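You operate a simulated robot arm through the tools that you are given. There is no shell and no other tool. Be economical: measure what you need, move in short steps, check, and stop when the job is done.

Carry out the task below with a simulated robot arm. There is one attempt and no reset: what you move stays moved.

TASK
Switch the tuner on and tune it till the meter shows 9 bars.
Fine: slide the glass door open and shut it again; the tuner stays on.
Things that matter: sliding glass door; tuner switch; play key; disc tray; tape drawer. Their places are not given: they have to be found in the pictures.

It is judged by the outcome, as a careful person would: the job done as asked, and still so three seconds after it is handed in. It fails if anything else is knocked over, pushed out of place, dropped, spilled or broken.

THE ROBOT
A 7-joint arm with a two-finger parallel gripper, fixed in place. Base frame: the origin is at the foot of the arm, x ahead of it, y to its left, z up. Units: m, rad, N and s.
With the tool pointing down near the work surface it reaches from about 0.12 to 0.72 m from the base axis. Its first joint turns from -2.897 to 2.897 rad. Payload 1.57 kg.
The tool frame sits at the grasp point between the pads (the TCP): z along the fingers, y along the line on which they close. The tips reach 0.03 m beyond it. The gripper opens to 0.11 m. The fingers are 0.024 m wide and 0.012 m thick; the gripper's body (0.048 by 0.112 m) begins 0.078 m behind the TCP.
Orientation is that of the tool frame in the base frame, as [roll, pitch, yaw] about the fixed x, y, z axes, in that order (R = Rz(yaw) Ry(pitch) Rx(roll)). With the fingers straight down and closing along the base's y, the tool's x points along the base's -x, its y along +y and its z along -z.

THE INTERFACE
- The arm moves only by the tool drive_tool. Its argument "rows" is one flat list of numbers, 7 for each row, row after row: the turn, a rotation vector about the tool's x, y, z in rad, then the shift along the tool's x, y, z in m, then the opening, from 0 (shut) to 1 (fully open). In form: [rx, ry, rz, tx, ty, tz, grip, rx, ry, rz, tx, ty, tz, grip, ...]. A call has 1 to 12 rows; each row shifts and turns the commanded pose from where the row before left it, along the tool's axes as they then stand. Each row takes 0.2 s and may step no farther than 0.05 m and 0.15 rad from the row before; otherwise, or with a gripper value out of range, the whole call is refused. A pose out of reach is approached as far as the arm can. The call stops where the force on the tool passes 70 N (or 10 N more than at its start, if that is more) or the arm is blocked; 0.2 s more then pass. The fingers move at their own pace (about 0.045 m/s each) and stop on an object; they squeeze with about 26 N. The grip force told is the motor's: it shows also when the fingers shut on nothing. Time passes only in rows, and 0.2 s behind the last, so rows that do not move let the fingers close. The reply holds the time, the measured pose of the TCP, the force on the tool along the base axes, the opening and the grip force, in the units named above and with some noise.
- Cameras (640 x 400 px; columns grow to the right, rows downward): "scene" is fixed at [0.4005, 0.5001, 0.9881]; the picture's right is [-1.00, 0.09, 0.00], its down [0.03, 0.38, -0.92] and it looks along [-0.08, -0.92, -0.38] (base axes); focal length 358 px, centre (320, 200). "wrist" rides on the gripper at [0.07, 0.016, -0.141] in the tool frame; the picture's right is [-0.23, 0.97, 0.00], its down [-0.86, -0.20, -0.48] and it looks along [-0.47, -0.11, 0.88] (tool axes); focal length 222 px, centre (320, 200).
- camera(camera): a new picture of that camera. No time passes.
- lift_body(by): slides the trunk up (or, below 0, down) by that many m; the arm rides with it, the base frame stays. It gives what a move gives, with no picture.
- locate(camera, pixels): there is no depth. For up to 12 entries [column, row, z] of the newest picture of that camera ("zoom" is the newest enlarged one), the place [x, y] in the base frame at which the ray of that pixel passes the height z, good to about 0.003 m. No time passes.
- close_up(camera, box): a new picture of the part [left, top, right, bottom] of that camera's present view, enlarged. No time passes.
- job_done(): hands the job in; it is judged then, once.

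Go step by step. Measure first, check grasps and placings, and put right what went wrong. The budget is 80 turns and 34 pictures, counting those below and the enlarged ones. Unless the task says otherwise, let go and move clear before handing in, and close with one line.

The tools are called after "Call:" as name(argument=value, ...) on one line, values as JSON. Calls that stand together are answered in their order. drive_tool: Moves the arm, as the interface text tells. Its arguments: {"type":"object","properties":{"rows":{"type":"array","items":{"type":"number"}}},"required":["rows"]} The other tools are called the same way: lift_body (by) slides the trunk up or down; camera (camera) takes a picture; locate (camera, pixels) gives the place at which the rays of pixels pass given heights; close_up (camera, box) takes an enlarged picture of a part of a camera's view; job_done () hands the job in.

At the start:

```text
time_s: 0.0
eef_pos: [0.2023, -0.3408, 0.7877]
tcp_rot: [3.141, -0.002, 3.141]
wrist_force: [0.4, 0.1, -0.4]
opening: 0.1097
finger_force: 0.1
trunk travel left (down, up): [-0.25, 0.34]
```

scene: 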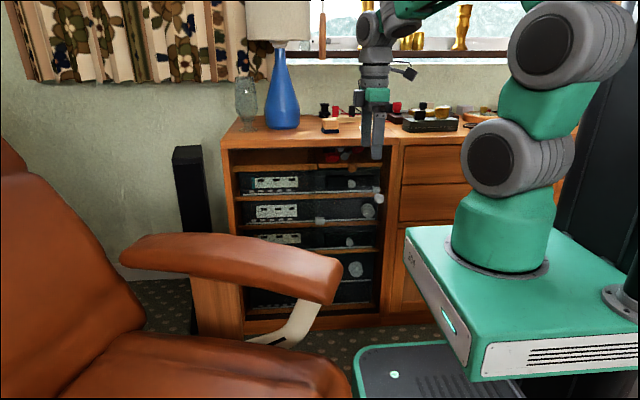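
wrist: 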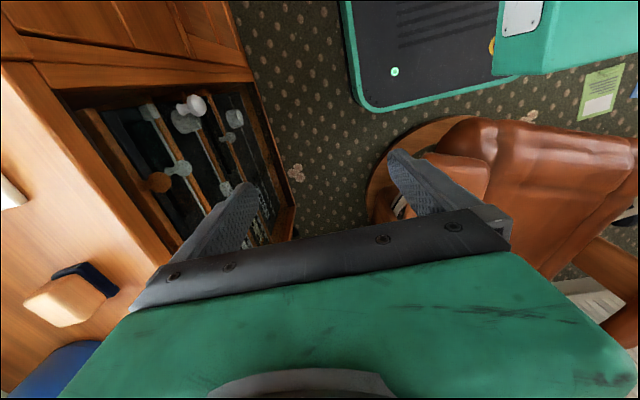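

The cabinet with hi-fi shelves lies around px (225-385, 150-320) in the scene view. I'll enlarge it.

Call:
close_up(camera="scene", box=[220, 130, 400, 242])

Call:
close_up(camera="scene", box=[220, 220, 400, 332])

```text
3.56 times, centred on (310, 186) of scene
```

zoom: 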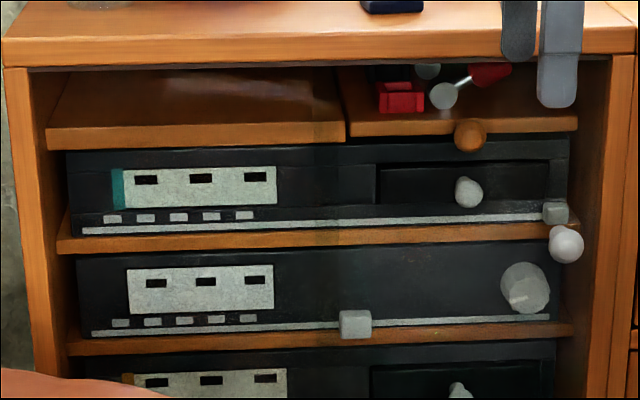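

```text
3.56 times, centred on (310, 276) of scene
```

zoom: 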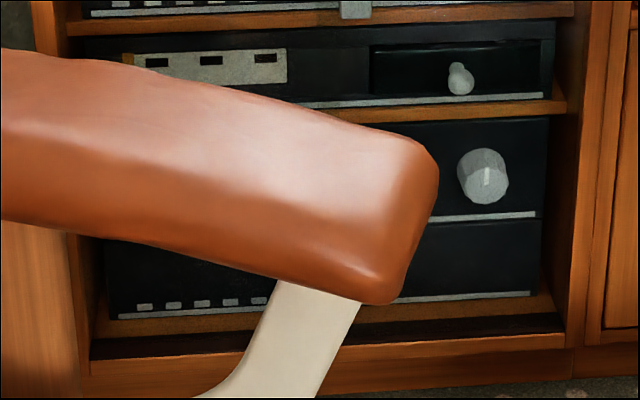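

I want the same parts from the wrist camera's angle, around (160-250, 90-200).

Call:
close_up(camera="wrist", box=[60, 70, 300, 220])

Call:
close_up(camera="scene", box=[310, 140, 400, 196])

Call:
close_up(camera="scene", box=[230, 180, 330, 242])

```text
2.67 times, centred on (180, 145) of wrist
```

zoom: 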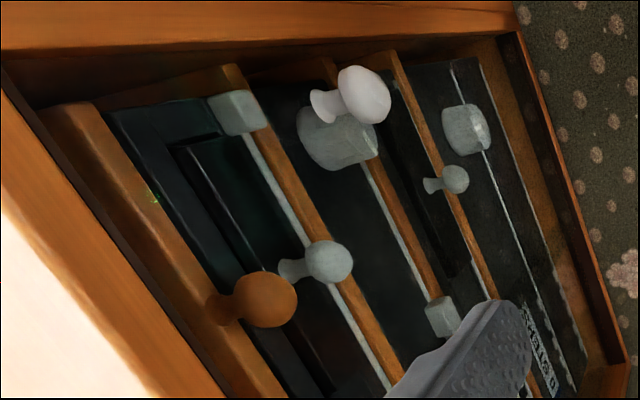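

```text
7.11 times, centred on (355, 168) of scene
```

zoom: 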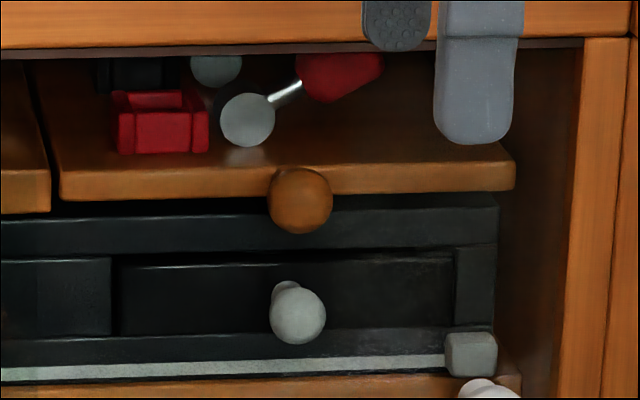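

```text
6.40 times, centred on (280, 211) of scene
```

zoom: 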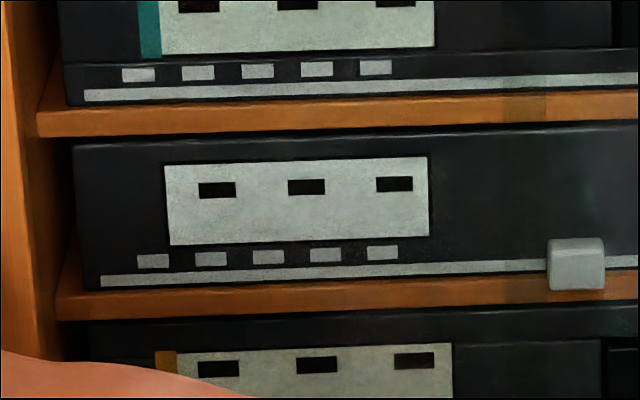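

The gear lies on several shelves: CD unit on top, tuner second (big knob at scene ≈(368,211), grey cube switch at ≈(320,221)) and tape deck third. A white door knob is at ≈(379,198). I'll triangulate these from both cameras.

Call:
locate(camera="scene", pixels=[[379.1, 198.1, 0.5], [379.1, 198.1, 0.6], [367.6, 210.7, 0.45], [367.6, 210.7, 0.55], [319.8, 221.1, 0.4], [319.8, 221.1, 0.5], [376, 189.4, 0.5], [376, 189.4, 0.6], [351.9, 183.8, 0.55], [351.9, 183.8, 0.65], [352.1, 167.7, 0.6], [352.1, 167.7, 0.7]])

Call:
locate(camera="wrist", pixels=[[196.9, 104.9, 0.5], [196.9, 104.9, 0.6], [195, 122.5, 0.45], [195, 122.5, 0.55], [225.7, 188.8, 0.4], [225.7, 188.8, 0.5], [149.3, 112, 0.5], [149.3, 112, 0.6], [183.7, 168.2, 0.55], [183.7, 168.2, 0.65], [160.5, 182.5, 0.6], [160.5, 182.5, 0.7]])

```text
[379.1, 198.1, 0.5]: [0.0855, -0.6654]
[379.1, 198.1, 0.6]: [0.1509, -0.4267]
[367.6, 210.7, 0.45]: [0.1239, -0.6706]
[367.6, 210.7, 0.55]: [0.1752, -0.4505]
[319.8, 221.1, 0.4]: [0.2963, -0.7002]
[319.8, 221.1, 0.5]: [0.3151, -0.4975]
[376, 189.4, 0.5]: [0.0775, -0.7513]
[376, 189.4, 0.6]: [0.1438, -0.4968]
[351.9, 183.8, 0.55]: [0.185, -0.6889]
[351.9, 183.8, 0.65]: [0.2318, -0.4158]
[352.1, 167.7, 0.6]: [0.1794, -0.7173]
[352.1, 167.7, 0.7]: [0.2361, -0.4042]
```

```text
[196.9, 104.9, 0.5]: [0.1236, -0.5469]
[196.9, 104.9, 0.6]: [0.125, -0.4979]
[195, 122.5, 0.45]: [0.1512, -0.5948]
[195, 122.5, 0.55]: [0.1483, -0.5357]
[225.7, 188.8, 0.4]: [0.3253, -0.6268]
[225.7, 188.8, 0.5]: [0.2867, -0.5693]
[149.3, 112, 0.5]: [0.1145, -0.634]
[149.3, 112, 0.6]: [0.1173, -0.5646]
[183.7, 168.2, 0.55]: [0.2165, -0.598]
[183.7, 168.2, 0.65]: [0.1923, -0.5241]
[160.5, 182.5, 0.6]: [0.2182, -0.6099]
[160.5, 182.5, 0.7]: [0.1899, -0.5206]
```

The two rays agree: door knob ≈(.125,-.516,.563), tuner knob ≈(.149,-.567,.497), switch cube ≈(.306,-.598,.451). Before lowering and turning the arm I need to know where the chair's armrest is.

Call:
close_up(camera="wrist", box=[340, 90, 640, 280])

Call:
locate(camera="scene", pixels=[[341, 268, 0.4], [341, 268, 0.6], [331, 302, 0.4], [331, 302, 0.6], [200, 236, 0.4], [200, 236, 0.6], [120, 250, 0.4], [120, 250, 0.6]])

Call:
locate(camera="wrist", pixels=[[425, 152, 0.4], [425, 152, 0.6], [488, 158, 0.4], [488, 158, 0.6], [480, 120, 0.4], [480, 120, 0.6]])

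```text
2.11 times, centred on (490, 185) of wrist
```

zoom: 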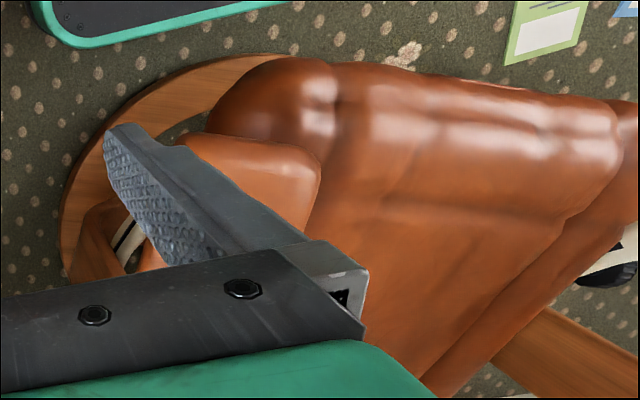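

```text
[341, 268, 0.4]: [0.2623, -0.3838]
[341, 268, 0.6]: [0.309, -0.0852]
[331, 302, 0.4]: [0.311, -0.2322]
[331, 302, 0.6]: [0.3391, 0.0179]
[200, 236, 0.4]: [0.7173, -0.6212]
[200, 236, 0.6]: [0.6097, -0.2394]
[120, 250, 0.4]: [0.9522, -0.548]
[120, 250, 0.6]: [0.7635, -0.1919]
```

```text
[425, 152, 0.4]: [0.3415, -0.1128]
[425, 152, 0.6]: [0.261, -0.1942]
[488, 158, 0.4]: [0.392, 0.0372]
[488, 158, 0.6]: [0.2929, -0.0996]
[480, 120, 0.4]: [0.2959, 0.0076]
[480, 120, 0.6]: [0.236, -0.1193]
```

The armrest tip sits near (.29,-.16,.56), so I'll keep the arm to its -x side. I'll turn the tool to point into the cabinet (90° about tool x), moving forward a little first.

Call:
drive_tool(rows=[0, 0, 0, 0.03, -0.03, 0, 0.5, 0.1428, 0, 0, 0, 0, 0, 0.5, 0.1428, 0, 0, 0, 0, 0, 0.5, 0.1428, 0, 0, 0, 0, 0, 0.5, 0.1428, 0, 0, 0, 0, 0, 0.5, 0.1428, 0, 0, 0, 0, 0, 0.5, 0.1428, 0, 0, 0, 0, 0, 0.5, 0.1428, 0, 0, 0, 0, 0, 0.5, 0.1428, 0, 0, 0, 0, 0, 0.5, 0.1428, 0, 0, 0, 0, 0, 0.5, 0.1428, 0, 0, 0, 0, 0, 0.5, 0.1428, 0, 0, 0, 0, 0, 0.5])

Call:
camera(camera="scene")

```text
time_s: 2.6
eef_pos: [0.1734, -0.3708, 0.7882]
tcp_rot: [-1.568, 0.001, -3.14]
wrist_force: [0.7, -0.6, 0.0]
opening: 0.0548
finger_force: 0.0
trunk travel left (down, up): [-0.25, 0.34]
```

```text
25 pictures are left
```

scene: 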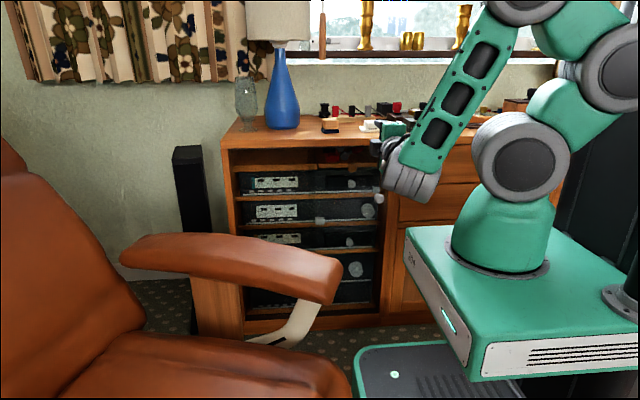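

The tool now points into the cabinet. I'll lower the trunk 0.225 m to door-knob height and look through the wrist camera.

Call:
lift_body(by=-0.225)

Call:
camera(camera="wrist")

```text
time_s: 5.0
eef_pos: [0.1742, -0.3704, 0.5636]
tcp_rot: [-1.571, 0.0, 3.141]
wrist_force: [0.5, 0.0, 0.7]
opening: 0.055
finger_force: 0.1
trunk travel left (down, up): [-0.025, 0.565]
```

```text
24 pictures are left
```

wrist: 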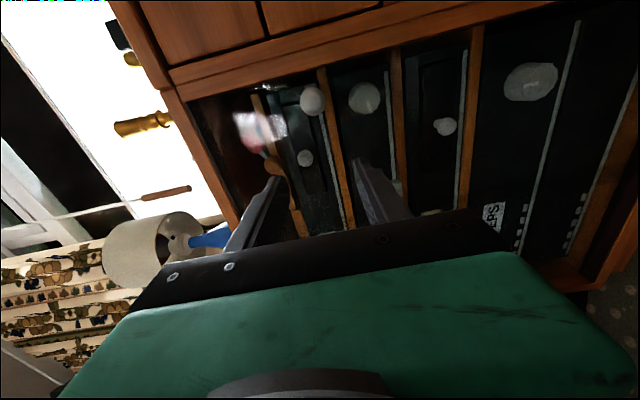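

The wrist view shows the door knob at (312,98) and the tuner knob at (364,98). I'll check positions from here.

Call:
locate(camera="wrist", pixels=[[312, 99, 0.57], [312, 99, 0.563], [312, 99, 0.55], [364, 98, 0.497], [364, 98, 0.48], [398, 188, 0.451]])

Call:
close_up(camera="wrist", box=[220, 60, 460, 210])

```text
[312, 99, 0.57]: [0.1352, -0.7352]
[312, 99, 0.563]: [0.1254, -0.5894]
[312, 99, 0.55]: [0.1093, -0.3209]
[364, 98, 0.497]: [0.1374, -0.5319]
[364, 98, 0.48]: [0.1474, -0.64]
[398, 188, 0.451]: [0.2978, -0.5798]
```

```text
2.67 times, centred on (340, 135) of wrist
```

zoom: 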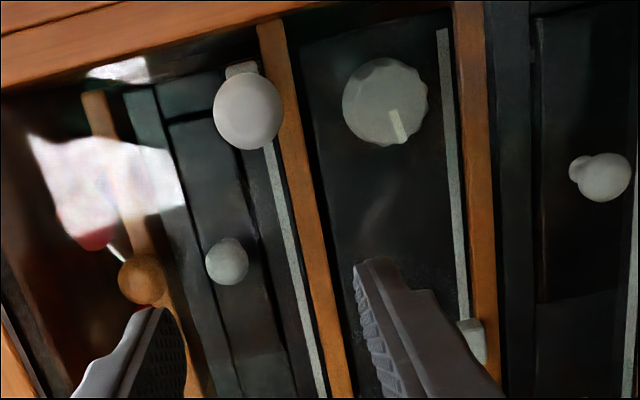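

The knob agrees to within a few mm. I'll line up at x=.125, z≈.562 and advance to y≈-.50 with the fingers above and below the knob.

Call:
drive_tool(rows=[0, 0, 0, 0.049, 0.0015, 0, 0.55, 0, 0, 0, 0, 0, 0.04, 0.55, 0, 0, 0, 0, 0, 0.04, 0.55, 0, 0, 0, 0, 0, 0.03, 0.55, 0, 0, 0, 0, 0, 0.02, 0.55, 0, 0, 0, 0, 0, 0, 0.55])

Call:
close_up(camera="wrist", box=[160, 60, 480, 260])

```text
time_s: 6.4
eef_pos: [0.1249, -0.5006, 0.5627]
tcp_rot: [-1.569, 0.0, 3.14]
wrist_force: [0.4, 0.1, -0.1]
opening: 0.0605
finger_force: 0.2
trunk travel left (down, up): [-0.025, 0.565]
```

```text
2.00 times, centred on (320, 160) of wrist
```

zoom: 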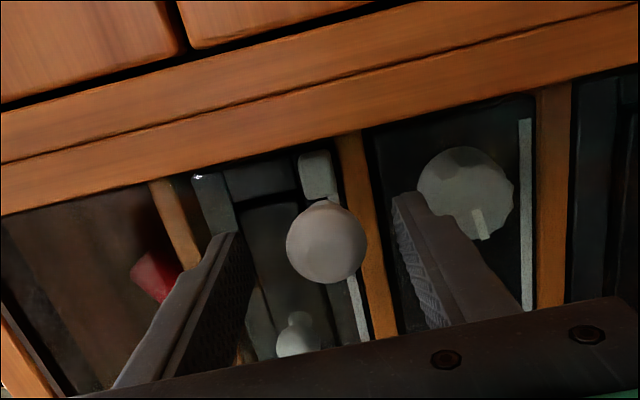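

The knob lies between the fingers, so I'll close on it.

Call:
drive_tool(rows=[0, 0, 0, 0, 0, 0, 0.1, 0, 0, 0, 0, 0, 0, 0.1, 0, 0, 0, 0, 0, 0, 0.1])

```text
time_s: 7.2
eef_pos: [0.1242, -0.4993, 0.5598]
tcp_rot: [-1.576, 0.001, -3.141]
wrist_force: [0.7, -0.2, -13.1]
opening: 0.0307
finger_force: 23.7
trunk travel left (down, up): [-0.025, 0.565]
```

It is gripped (opening 0.031 m) with a slight vertical preload. I'll relax that by 3 mm and slide toward +x.

Call:
drive_tool(rows=[0, 0, 0, 0, 0.003, 0, 0.1, 0, 0, 0, -0.01, 0, 0, 0.1, 0, 0, 0, -0.02, 0, 0, 0.1, 0, 0, 0, -0.02, 0, 0, 0.1])

```text
time_s: 8.2
eef_pos: [0.1757, -0.5004, 0.56]
tcp_rot: [-1.571, 0.001, -3.14]
wrist_force: [-1.0, 12.4, -2.7]
opening: 0.0307
finger_force: 40.0
trunk travel left (down, up): [-0.025, 0.565]
```

The door slides freely. I'll continue.

Call:
drive_tool(rows=[0, 0, 0, -0.025, 0, 0, 0.1, 0, 0, 0, -0.025, 0, 0, 0.1, 0, 0, 0, -0.025, 0, 0, 0.1, 0, 0, 0, -0.025, 0, 0, 0.1])

Call:
camera(camera="scene")

```text
time_s: 9.2
eef_pos: [0.2474, -0.5091, 0.5598]
tcp_rot: [-1.59, 0.018, 3.117]
wrist_force: [-1.8, 8.7, -14.9]
opening: 0.0309
finger_force: 39.6
trunk travel left (down, up): [-0.025, 0.565]
```

```text
21 pictures are left
```

scene: 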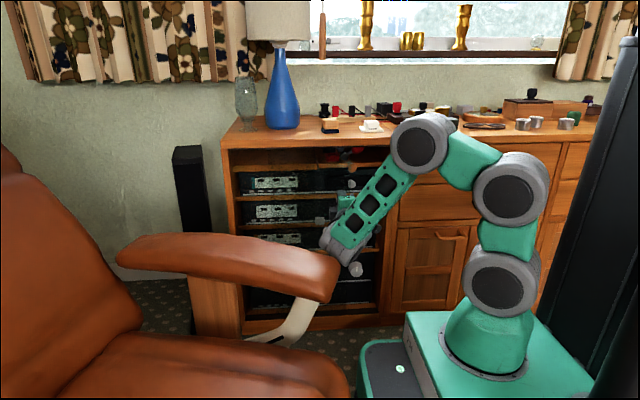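

The commanded x is 0.276 but the measured x is 0.247, and the wrist at px (345,255) is close to the armrest tip. I suspect contact there. I'll yaw the hand about the knob so the wrist swings to -x, after easing back a little.

Call:
drive_tool(rows=[0, 0, 0, 0.03, 0, 0, 0.1, 0, -0.12, 0, 0, 0, 0, 0.1, 0, -0.12, 0, 0, 0, 0, 0.1, 0, -0.12, 0, 0, 0, 0, 0.1])

Call:
camera(camera="scene")

```text
time_s: 10.2
eef_pos: [0.2354, -0.5025, 0.5598]
tcp_rot: [-1.571, 0.01, -2.849]
wrist_force: [-0.4, 10.8, 33.7]
opening: 0.0311
finger_force: 28.1
out of reach, approached as far as the arm can: row 4
trunk travel left (down, up): [-0.025, 0.565]
```

```text
20 pictures are left
```

scene: 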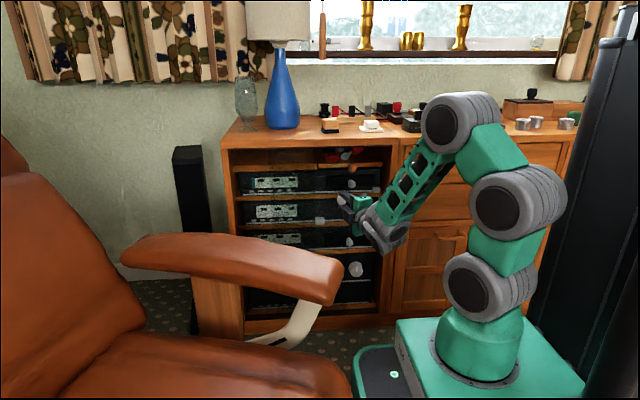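

The wrist has cleared the armrest now. I'll continue sliding +x with the yawed hand.

Call:
drive_tool(rows=[0, 0, 0, -0.0187, 0, 0.007, 0.1, 0, 0, 0, -0.0187, 0, 0.007, 0.1])

```text
time_s: 10.8
eef_pos: [0.2848, -0.5003, 0.5603]
tcp_rot: [-1.568, 0.002, -2.779]
wrist_force: [-0.1, -26.4, 21.4]
opening: 0.0311
finger_force: 39.9
trunk travel left (down, up): [-0.025, 0.565]
```

The door moved to x≈.285. I'll relieve the side loads and continue by 60 mm.

Call:
drive_tool(rows=[0, 0, 0, 0.0014, -0.003, 0.004, 0.1, 0, 0, 0, -0.0187, 0, 0.007, 0.1, 0, 0, 0, -0.0187, 0, 0.007, 0.1, 0, 0, 0, -0.0187, 0, 0.007, 0.1])

Call:
camera(camera="scene")

```text
time_s: 11.8
eef_pos: [0.3444, -0.5027, 0.5603]
tcp_rot: [-1.569, 0.001, -2.781]
wrist_force: [-1.5, 16.8, 9.9]
opening: 0.0307
finger_force: 39.7
trunk travel left (down, up): [-0.025, 0.565]
```

```text
19 pictures are left
```

scene: 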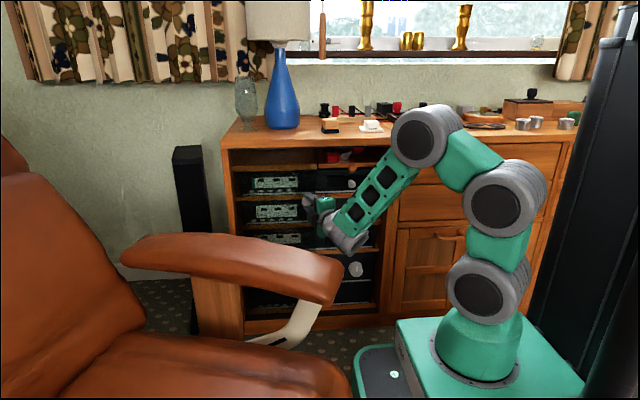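

I'll push slightly further, to the end stop.

Call:
drive_tool(rows=[0, 0, 0, -0.0094, 0, 0.0035, 0.1, 0, 0, 0, -0.0094, 0, 0.0035, 0.1, 0, 0, 0, 0, 0, 0, 0.1])

```text
time_s: 12.6
eef_pos: [0.3648, -0.5041, 0.5608]
tcp_rot: [-1.572, 0.0, -2.783]
wrist_force: [-22.7, -12.2, 3.6]
opening: 0.031
finger_force: 40.5
trunk travel left (down, up): [-0.025, 0.565]
```

A force of -23 N along x suggests the end stop. I'll open the fingers and back straight off.

Call:
drive_tool(rows=[0, 0, 0, 0, 0, 0, 0.55, 0, 0, 0, 0, 0, 0, 0.55, 0, 0, 0, 0, 0, 0, 0.55, 0, 0, 0, 0, 0, -0.03, 0.55, 0, 0, 0, 0, 0, -0.03, 0.55, 0, 0, 0, 0.04, 0, -0.03, 0.55, 0, 0, 0, 0.04, 0, 0, 0.55])

Call:
close_up(camera="scene", box=[220, 130, 400, 242])

Call:
close_up(camera="wrist", box=[160, 30, 480, 230])

```text
time_s: 14.2
eef_pos: [0.259, -0.447, 0.5594]
tcp_rot: [-1.573, 0.0, -2.779]
wrist_force: [-0.1, 0.1, -0.3]
opening: 0.0606
finger_force: 0.2
trunk travel left (down, up): [-0.025, 0.565]
```

```text
3.56 times, centred on (310, 186) of scene
```

zoom: 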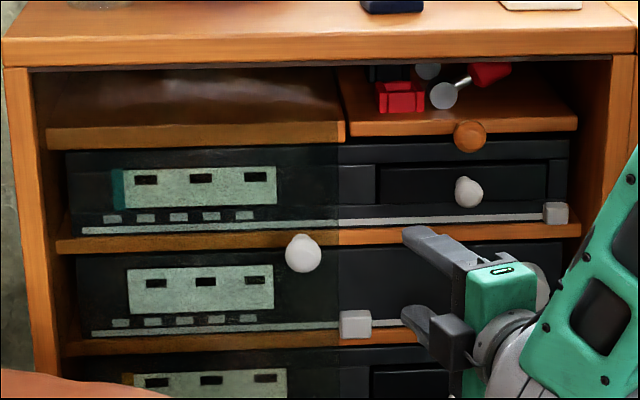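

```text
2.00 times, centred on (320, 130) of wrist
```

zoom: 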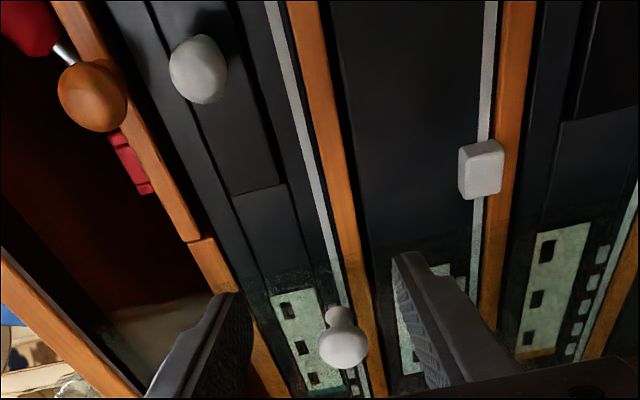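

The pane edge now stands just past the switch cube (zoom (340-372, 310-340)), so the cube is free. I'll close the fingers, go down to z≈.451 and line up with the switch.

Call:
drive_tool(rows=[0, 0, 0, 0.0093, 0.036, 0, 0, 0, 0, 0, 0, 0.036, 0, 0, 0, 0, 0, 0, 0.036, 0.0136, 0, 0, 0, 0, 0, 0, 0.03, 0, 0, 0, 0, 0, 0, 0, 0, 0, 0, 0, 0, 0, 0, 0])

Call:
close_up(camera="wrist", box=[160, 30, 480, 230])

Call:
camera(camera="scene")

```text
time_s: 15.6
eef_pos: [0.2652, -0.4944, 0.4533]
tcp_rot: [-1.572, 0.001, -2.783]
wrist_force: [0.6, 0.9, -0.7]
opening: 0.0
finger_force: 21.3
trunk travel left (down, up): [-0.025, 0.565]
```

```text
2.00 times, centred on (320, 130) of wrist
```

zoom: 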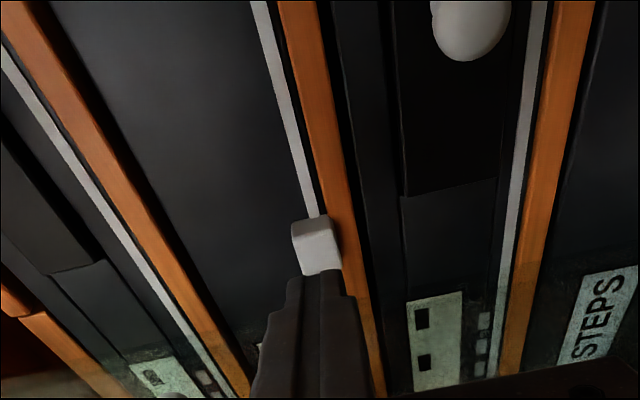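

```text
15 pictures are left
```

scene: 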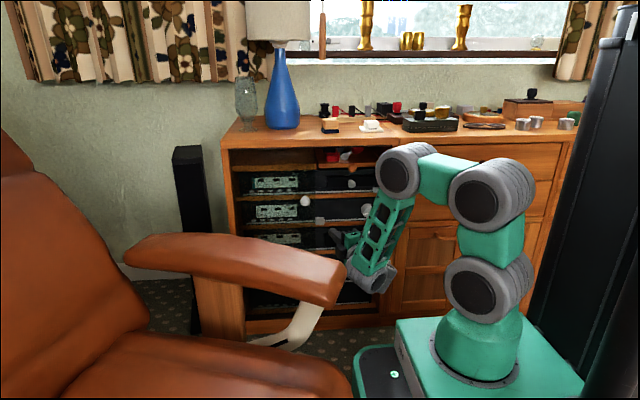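

The tip at wrist zoom (320,280) is aimed at the cube at (318,245). I'll advance in small steps until it presses.

Call:
drive_tool(rows=[0, 0, 0, 0, 0, 0.03, 0, 0, 0, 0, 0, 0, 0.025, 0, 0, 0, 0, 0, 0, 0.006, 0, 0, 0, 0, 0, 0, 0.004, 0, 0, 0, 0, 0, 0, 0, 0])

Call:
close_up(camera="wrist", box=[160, 30, 480, 230])

```text
time_s: 16.8
eef_pos: [0.2864, -0.5552, 0.452]
tcp_rot: [-1.572, 0.0, -2.783]
wrist_force: [-0.9, 1.8, -0.2]
opening: 0.0
finger_force: 21.6
trunk travel left (down, up): [-0.025, 0.565]
```

```text
2.00 times, centred on (320, 130) of wrist
```

zoom: 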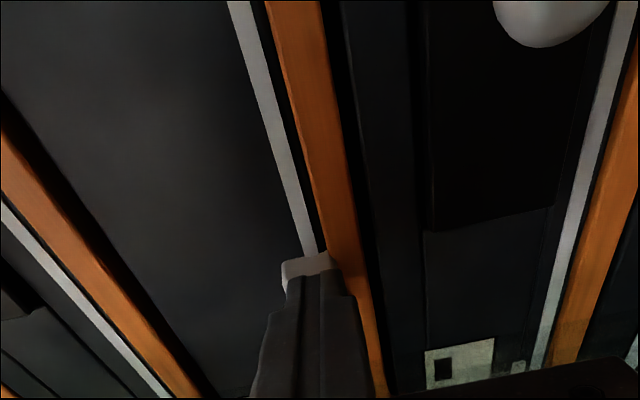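

It is just touching (about 2 N). I'll press in a few mm more.

Call:
drive_tool(rows=[0, 0, 0, 0, 0, 0.004, 0, 0, 0, 0, 0, 0, 0.004, 0])

Call:
close_up(camera="scene", box=[230, 180, 330, 242])

```text
time_s: 17.4
eef_pos: [0.2874, -0.5619, 0.4507]
tcp_rot: [-1.574, -0.002, -2.784]
wrist_force: [-12.0, 15.4, 0.3]
opening: 0.0
finger_force: 21.0
trunk travel left (down, up): [-0.025, 0.565]
```

```text
6.40 times, centred on (280, 211) of scene
```

zoom: 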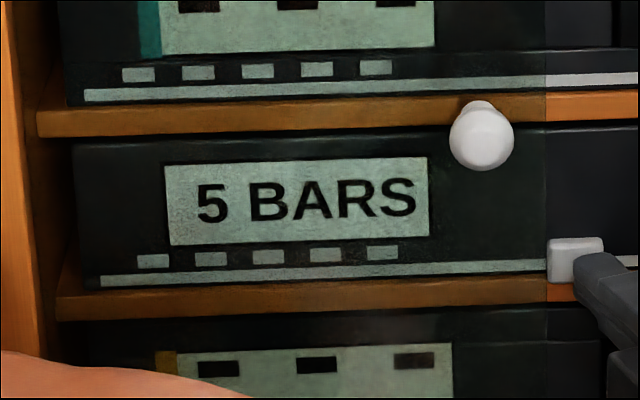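

The display reads "5 BARS", so the tuner is on. I'll back off, square the tool up again and line up with the tuning knob.

Call:
drive_tool(rows=[0, 0, 0, 0, 0, -0.03, 0, 0, 0, 0, 0, 0, -0.04, 0, 0, 0, 0, 0, 0, -0.04, 0, 0, 0, 0, 0.04, -0.02, 0, 0.3, 0, 0.12, 0, 0.04, -0.02, 0, 0.5, 0, 0.12, 0, 0.02, 0, 0, 0.7, 0, 0.12, 0, 0, 0, 0, 0.8, 0, 0, 0, 0, 0, 0, 0.8, 0, 0, 0, 0, 0, 0, 0.8])

Call:
close_up(camera="scene", box=[230, 180, 330, 242])

Call:
close_up(camera="wrist", box=[160, 30, 480, 230])

```text
time_s: 19.4
eef_pos: [0.1569, -0.4893, 0.4916]
tcp_rot: [-1.57, 0.0, 3.141]
wrist_force: [-0.3, 0.5, 0.1]
opening: 0.088
finger_force: 0.1
trunk travel left (down, up): [-0.025, 0.565]
```

```text
6.40 times, centred on (280, 211) of scene
```

zoom: 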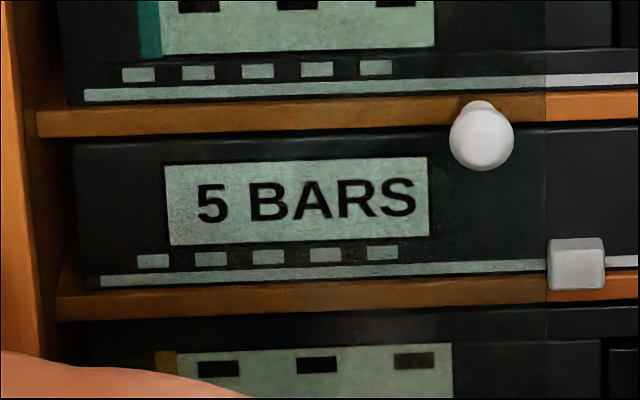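

```text
2.00 times, centred on (320, 130) of wrist
```

zoom: 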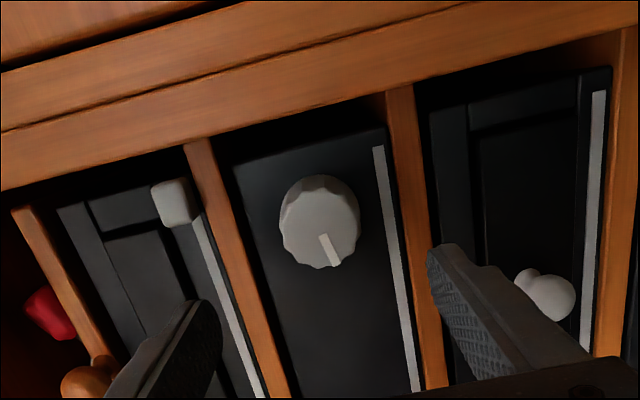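

The tuner stayed on. Now I'll refine the knob centre from this view.

Call:
locate(camera="zoom", pixels=[[320, 220, 0.5], [320, 220, 0.497], [320, 220, 0.494], [320, 220, 0.49], [320, 220, 0.485]])

Call:
locate(camera="scene", pixels=[[367.6, 210.7, 0.49], [367.6, 210.7, 0.497]])

```text
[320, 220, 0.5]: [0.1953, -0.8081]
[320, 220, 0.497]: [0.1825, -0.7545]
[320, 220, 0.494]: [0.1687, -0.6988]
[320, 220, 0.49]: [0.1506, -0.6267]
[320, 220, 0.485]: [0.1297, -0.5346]
```

```text
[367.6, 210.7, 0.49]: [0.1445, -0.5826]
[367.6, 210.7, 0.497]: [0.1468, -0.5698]
```

Knob centre ≈(.143,-.58,.489). I'll line up with a 0.066 opening and advance over the knob rim, then close.

Call:
drive_tool(rows=[0, 0, 0, 0.014, 0.002, 0, 0.6, 0, 0, 0, 0, 0, 0.01, 0.6, 0, 0, 0, 0, 0, 0.02, 0.6, 0, 0, 0, 0, 0, 0.02, 0.6, 0, 0, 0, 0, 0, 0.018, 0.6, 0, 0, 0, 0, 0, 0, 0.6])

Call:
close_up(camera="wrist", box=[200, 60, 440, 210])

```text
time_s: 20.8
eef_pos: [0.1428, -0.5597, 0.4919]
tcp_rot: [-1.57, 0.0, -3.141]
wrist_force: [-0.9, -0.9, 0.4]
opening: 0.0661
finger_force: 0.1
trunk travel left (down, up): [-0.025, 0.565]
```

```text
2.67 times, centred on (320, 135) of wrist
```

zoom: 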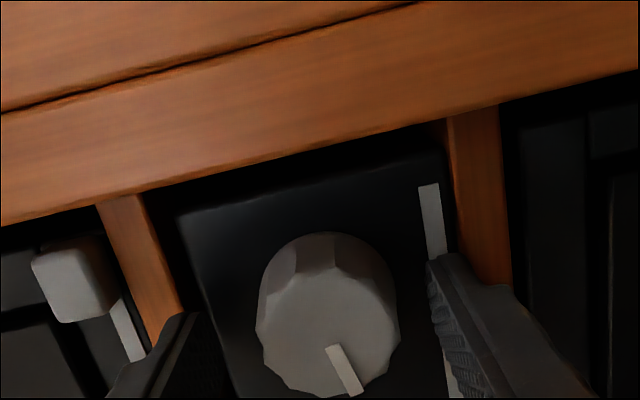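

The fingers straddle the knob. I'll close and check the load.

Call:
drive_tool(rows=[0, 0, 0, 0, 0, 0, 0.3, 0, 0, 0, 0, 0, 0, 0.3, 0, 0, 0, 0, 0, 0, 0.3])

```text
time_s: 21.6
eef_pos: [0.1427, -0.5583, 0.49]
tcp_rot: [-1.575, 0.0, 3.141]
wrist_force: [0.5, 1.8, -12.5]
opening: 0.0412
finger_force: 23.9
trunk travel left (down, up): [-0.025, 0.565]
```

It is gripped at 0.041 m. I'll turn it clockwise as seen from the front (+rz) by 0.3 rad and read the meter.

Call:
drive_tool(rows=[0, 0, 0, 0, 0.002, 0, 0.3, 0, 0, 0.1, 0, 0, 0, 0.3, 0, 0, 0.1, 0, 0, 0, 0.3, 0, 0, 0.1, 0, 0, 0, 0.3, 0, 0, 0, 0, 0, 0, 0.3])

Call:
close_up(camera="scene", box=[230, 180, 330, 242])

```text
time_s: 22.8
eef_pos: [0.1428, -0.5592, 0.489]
tcp_rot: [-1.571, 0.302, -3.14]
wrist_force: [3.4, -1.9, -9.9]
opening: 0.0411
finger_force: 45.5
trunk travel left (down, up): [-0.025, 0.565]
```

```text
6.40 times, centred on (280, 211) of scene
```

zoom: 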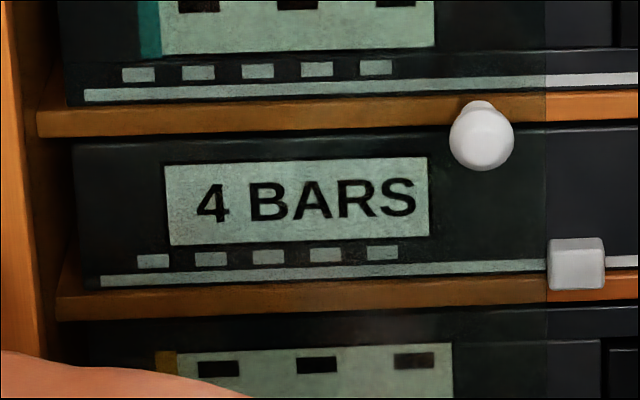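

Clockwise lowers it to 4 bars, so I'll turn counter-clockwise by 0.9 rad and read again.

Call:
drive_tool(rows=[0, 0, -0.1, 0, 0, 0, 0.3, 0, 0, -0.1, 0, 0, 0, 0.3, 0, 0, -0.1, 0, 0, 0, 0.3, 0, 0, -0.1, 0, 0, 0, 0.3, 0, 0, -0.1, 0, 0, 0, 0.3, 0, 0, -0.1, 0, 0, 0, 0.3, 0, 0, -0.1, 0, 0, 0, 0.3, 0, 0, -0.1, 0, 0, 0, 0.3, 0, 0, -0.1, 0, 0, 0, 0.3, 0, 0, 0, 0, 0, 0, 0.3])

Call:
close_up(camera="scene", box=[230, 180, 330, 242])

```text
time_s: 25.0
eef_pos: [0.1428, -0.5589, 0.4887]
tcp_rot: [-1.57, -0.602, 3.141]
wrist_force: [2.6, 3.6, -3.9]
opening: 0.0408
finger_force: 45.2
trunk travel left (down, up): [-0.025, 0.565]
```

```text
6.40 times, centred on (280, 211) of scene
```

zoom: 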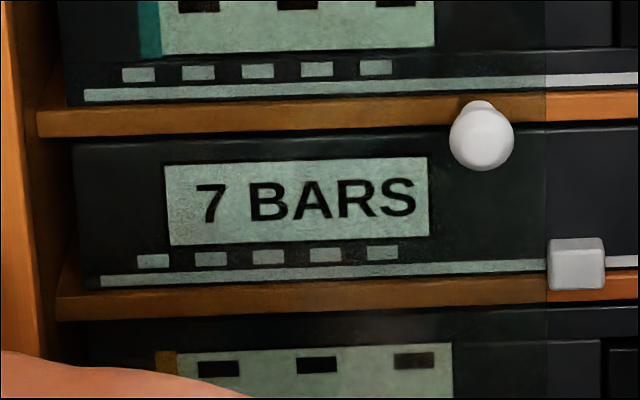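

At 7 bars it's roughly 0.3 rad per bar. I'll turn a further -0.56 rad.

Call:
drive_tool(rows=[0, 0, -0.1, 0, 0, 0, 0.3, 0, 0, -0.1, 0, 0, 0, 0.3, 0, 0, -0.1, 0, 0, 0, 0.3, 0, 0, -0.1, 0, 0, 0, 0.3, 0, 0, -0.1, 0, 0, 0, 0.3, 0, 0, -0.06, 0, 0, 0, 0.3, 0, 0, 0, 0, 0, 0, 0.3])

Call:
close_up(camera="scene", box=[230, 180, 330, 242])

```text
time_s: 26.6
eef_pos: [0.1428, -0.5591, 0.4896]
tcp_rot: [-1.574, -1.161, -3.138]
wrist_force: [4.7, 6.5, -6.3]
opening: 0.0409
finger_force: 45.1
trunk travel left (down, up): [-0.025, 0.565]
```

```text
6.40 times, centred on (280, 211) of scene
```

zoom: 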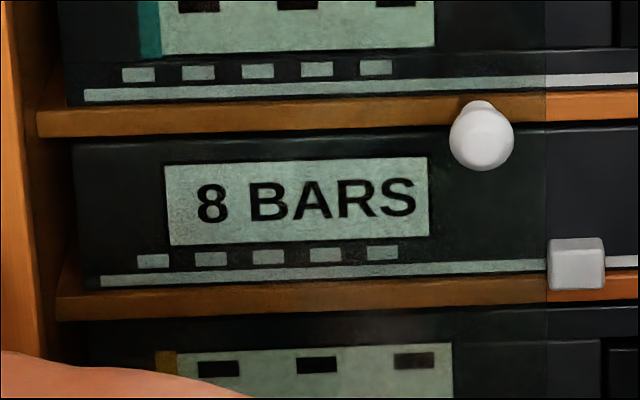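

Now it reads 8 bars. I'll turn about one more bar, -0.32 rad.

Call:
drive_tool(rows=[0, 0, -0.1, 0, 0, 0, 0.3, 0, 0, -0.1, 0, 0, 0, 0.3, 0, 0, -0.12, 0, 0, 0, 0.3, 0, 0, 0, 0, 0, 0, 0.3])

Call:
close_up(camera="scene", box=[230, 180, 330, 242])

```text
time_s: 27.6
eef_pos: [0.1422, -0.5598, 0.4897]
tcp_rot: [-1.58, -1.481, -3.133]
wrist_force: [1.9, 17.1, -2.4]
opening: 0.0411
finger_force: 44.7
trunk travel left (down, up): [-0.025, 0.565]
```

```text
6.40 times, centred on (280, 211) of scene
```

zoom: 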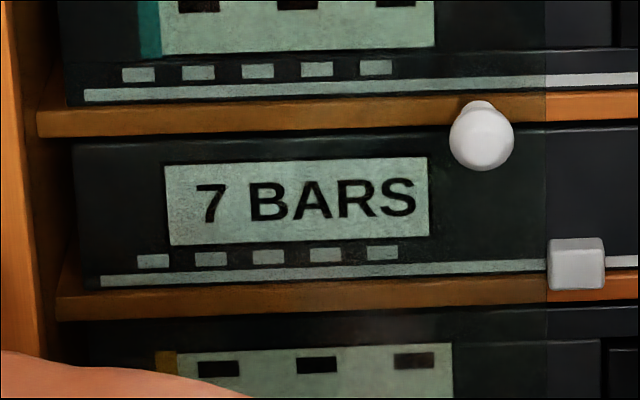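

The meter has a peak: readings of 7, 8 and 7 at -0.60, -1.16 and -1.48 put it near -0.98. I'll turn back +0.50 rad.

Call:
drive_tool(rows=[0, 0, 0.1, 0, 0, 0, 0.3, 0, 0, 0.1, 0, 0, 0, 0.3, 0, 0, 0.1, 0, 0, 0, 0.3, 0, 0, 0.1, 0, 0, 0, 0.3, 0, 0, 0.1, 0, 0, 0, 0.3, 0, 0, 0, 0, 0, 0, 0.3])

Call:
close_up(camera="scene", box=[230, 180, 330, 242])

```text
time_s: 29.0
eef_pos: [0.1422, -0.5597, 0.4894]
tcp_rot: [-1.573, -0.98, -3.141]
wrist_force: [1.1, 19.6, -4.9]
opening: 0.0411
finger_force: 45.1
trunk travel left (down, up): [-0.025, 0.565]
```

```text
6.40 times, centred on (280, 211) of scene
```

zoom: 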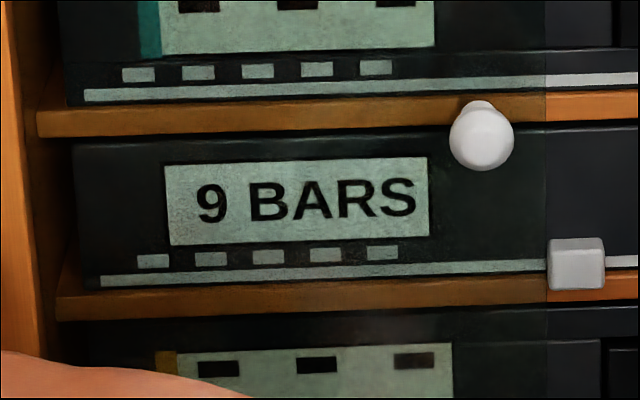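

9 bars it is. I'll open a little, back straight off and unroll the tool.

Call:
drive_tool(rows=[0, 0, 0, 0, 0, 0, 0.52, 0, 0, 0, 0, 0, 0, 0.52, 0, 0, 0, 0, 0, 0, 0.52, 0, 0, 0, 0, 0, -0.02, 0.52, 0, 0, 0, 0, 0, -0.03, 0.52, 0, 0, 0, 0, 0, -0.04, 0.52, 0, 0, 0.14, 0, 0, -0.02, 0.52, 0, 0, 0.14, 0, 0, 0, 0.52, 0, 0, 0.14, 0, 0, 0, 0.52, 0, 0, 0.14, 0, 0, 0, 0.52, 0, 0, 0.14, 0, 0, 0, 0.52, 0, 0, 0.14, 0, 0, 0, 0.52])

```text
time_s: 31.6
eef_pos: [0.1418, -0.4488, 0.4884]
tcp_rot: [-1.572, -0.138, 3.141]
wrist_force: [-0.1, -0.1, 0.2]
opening: 0.0574
finger_force: 0.0
trunk travel left (down, up): [-0.025, 0.565]
```

I'm clear of the knob. I'll finish unrolling, rise to door-knob height and yaw the hand again while moving to +x.

Call:
drive_tool(rows=[0, 0, 0.138, 0, -0.02, 0, 0.55, 0, 0, 0, 0, -0.035, 0, 0.55, 0, 0, 0, -0.03, -0.018, 0, 0.55, 0, -0.12, 0, -0.03, 0, 0, 0.55, 0, -0.12, 0, -0.03, 0, 0, 0.55, 0, -0.12, 0, -0.02, 0, 0, 0.55, 0, 0, 0, 0, 0, 0, 0.55])

```text
time_s: 33.2
eef_pos: [0.2553, -0.4415, 0.5621]
tcp_rot: [-1.572, -0.002, -2.78]
wrist_force: [-0.6, 0.1, 0.6]
opening: 0.0603
finger_force: 0.1
trunk travel left (down, up): [-0.025, 0.565]
```

I'm in line with the earlier retreat path. I'll move to in front of the door knob.

Call:
drive_tool(rows=[0, 0, 0, -0.04, 0.001, 0.0135, 0.55, 0, 0, 0, -0.0406, 0, 0.0135, 0.55, 0, 0, 0, 0, 0, 0, 0.55])

Call:
close_up(camera="wrist", box=[160, 60, 480, 260])

```text
time_s: 34.0
eef_pos: [0.3365, -0.4395, 0.5654]
tcp_rot: [-1.565, 0.003, -2.785]
wrist_force: [-0.1, 0.5, -0.4]
opening: 0.0606
finger_force: 0.0
trunk travel left (down, up): [-0.025, 0.565]
```

```text
2.00 times, centred on (320, 160) of wrist
```

zoom: 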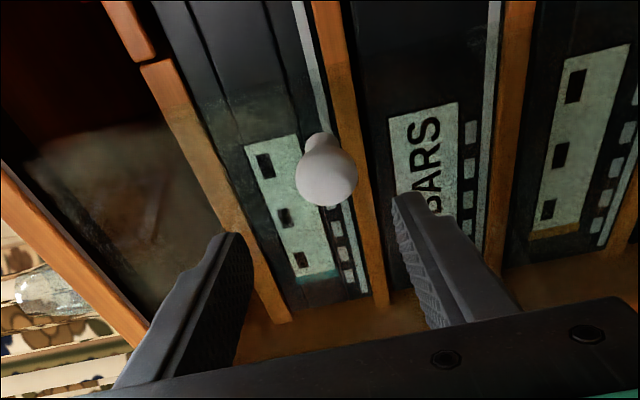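

The knob lies ahead and between the fingers. I'll advance 0.067 m and close.

Call:
drive_tool(rows=[0, 0, 0, 0, 0.002, 0.03, 0.55, 0, 0, 0, 0, 0, 0.025, 0.55, 0, 0, 0, 0, 0, 0.012, 0.55, 0, 0, 0, 0, 0, 0, 0.1, 0, 0, 0, 0, 0, 0, 0.1, 0, 0, 0, 0, 0, 0, 0.1, 0, 0, 0, 0, 0, 0, 0.1])

```text
time_s: 35.6
eef_pos: [0.3636, -0.5003, 0.5593]
tcp_rot: [-1.568, -0.002, -2.782]
wrist_force: [1.9, -3.8, 13.0]
opening: 0.0309
finger_force: 33.8
trunk travel left (down, up): [-0.025, 0.565]
```

It is gripped again. I'll slide the door shut toward -x, first part with the same yaw.

Call:
drive_tool(rows=[0, 0, 0, 0.0187, -0.002, -0.007, 0.1, 0, 0, 0, 0.0187, 0, -0.007, 0.1, 0, 0, 0, 0.0187, 0, -0.007, 0.1, 0, 0, 0, 0.0187, 0, -0.007, 0.1, 0, 0, 0, 0.0187, 0, -0.007, 0.1])

```text
time_s: 36.8
eef_pos: [0.2613, -0.5004, 0.5593]
tcp_rot: [-1.572, -0.002, -2.785]
wrist_force: [0.1, -1.7, 6.7]
opening: 0.0309
finger_force: 40.2
trunk travel left (down, up): [-0.025, 0.565]
```

It slides smoothly. I'll continue while undoing the yaw step by step.

Call:
drive_tool(rows=[0, 0.09, 0, 0.0193, 0, -0.0053, 0.1, 0, 0.09, 0, 0.0197, 0, -0.0036, 0.1, 0, 0.09, 0, 0.0199, 0, -0.0018, 0.1, 0, 0.09, 0, 0.02, 0, 0, 0.1])

```text
time_s: 37.8
eef_pos: [0.183, -0.5066, 0.5608]
tcp_rot: [-1.572, 0.0, 3.138]
wrist_force: [0.0, -0.6, 0.7]
opening: 0.0305
finger_force: 40.1
trunk travel left (down, up): [-0.025, 0.565]
```

Next, the rest of the way in, ending with small steps to feel the stop.

Call:
drive_tool(rows=[0, 0, 0, 0.02, 0, 0, 0.1, 0, 0, 0, 0.02, 0, 0, 0.1, 0, 0, 0, 0.012, 0, 0, 0.1, 0, 0, 0, 0.006, 0, 0, 0.1, 0, 0, 0, 0, 0, 0, 0.1])

```text
time_s: 39.0
eef_pos: [0.1267, -0.5079, 0.5591]
tcp_rot: [-1.571, -0.004, 3.141]
wrist_force: [25.1, 0.8, -7.3]
opening: 0.031
finger_force: 39.9
trunk travel left (down, up): [-0.025, 0.565]
```

The +25 N along x shows the door is at its closed stop. I'll release, back off and check with a picture.

Call:
drive_tool(rows=[0, 0, 0, 0, 0, 0, 0.1, 0, 0, 0, 0, 0, 0, 0.55, 0, 0, 0, 0, 0, 0, 0.55, 0, 0, 0, 0, 0, 0, 0.55, 0, 0, 0, 0, 0, -0.03, 0.55, 0, 0, 0, 0, 0, -0.04, 0.55, 0, 0, 0, 0, 0, -0.04, 0.55])

Call:
close_up(camera="scene", box=[220, 130, 400, 242])

```text
time_s: 40.6
eef_pos: [0.1263, -0.3968, 0.5628]
tcp_rot: [-1.57, -0.002, -3.141]
wrist_force: [-0.8, -0.2, -0.7]
opening: 0.0603
finger_force: 0.0
trunk travel left (down, up): [-0.025, 0.565]
```

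```text
3.56 times, centred on (310, 186) of scene
```

zoom: 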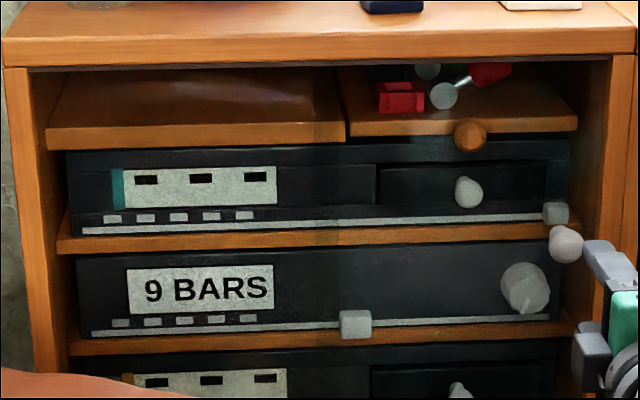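

The meter shows 9 BARS. The door knob is back at zoom (566,243), its starting place, and the gripper is clear. I'll hand it in.

Call:
job_done()

```text
The job is handed in.
```

The tuner is on and tuned to 9 bars, the glass door is shut again, and the arm is clear of the cabinet; I suspect the arm's wrist touched the chair's armrest while opening the door, with no sign the chair moved.
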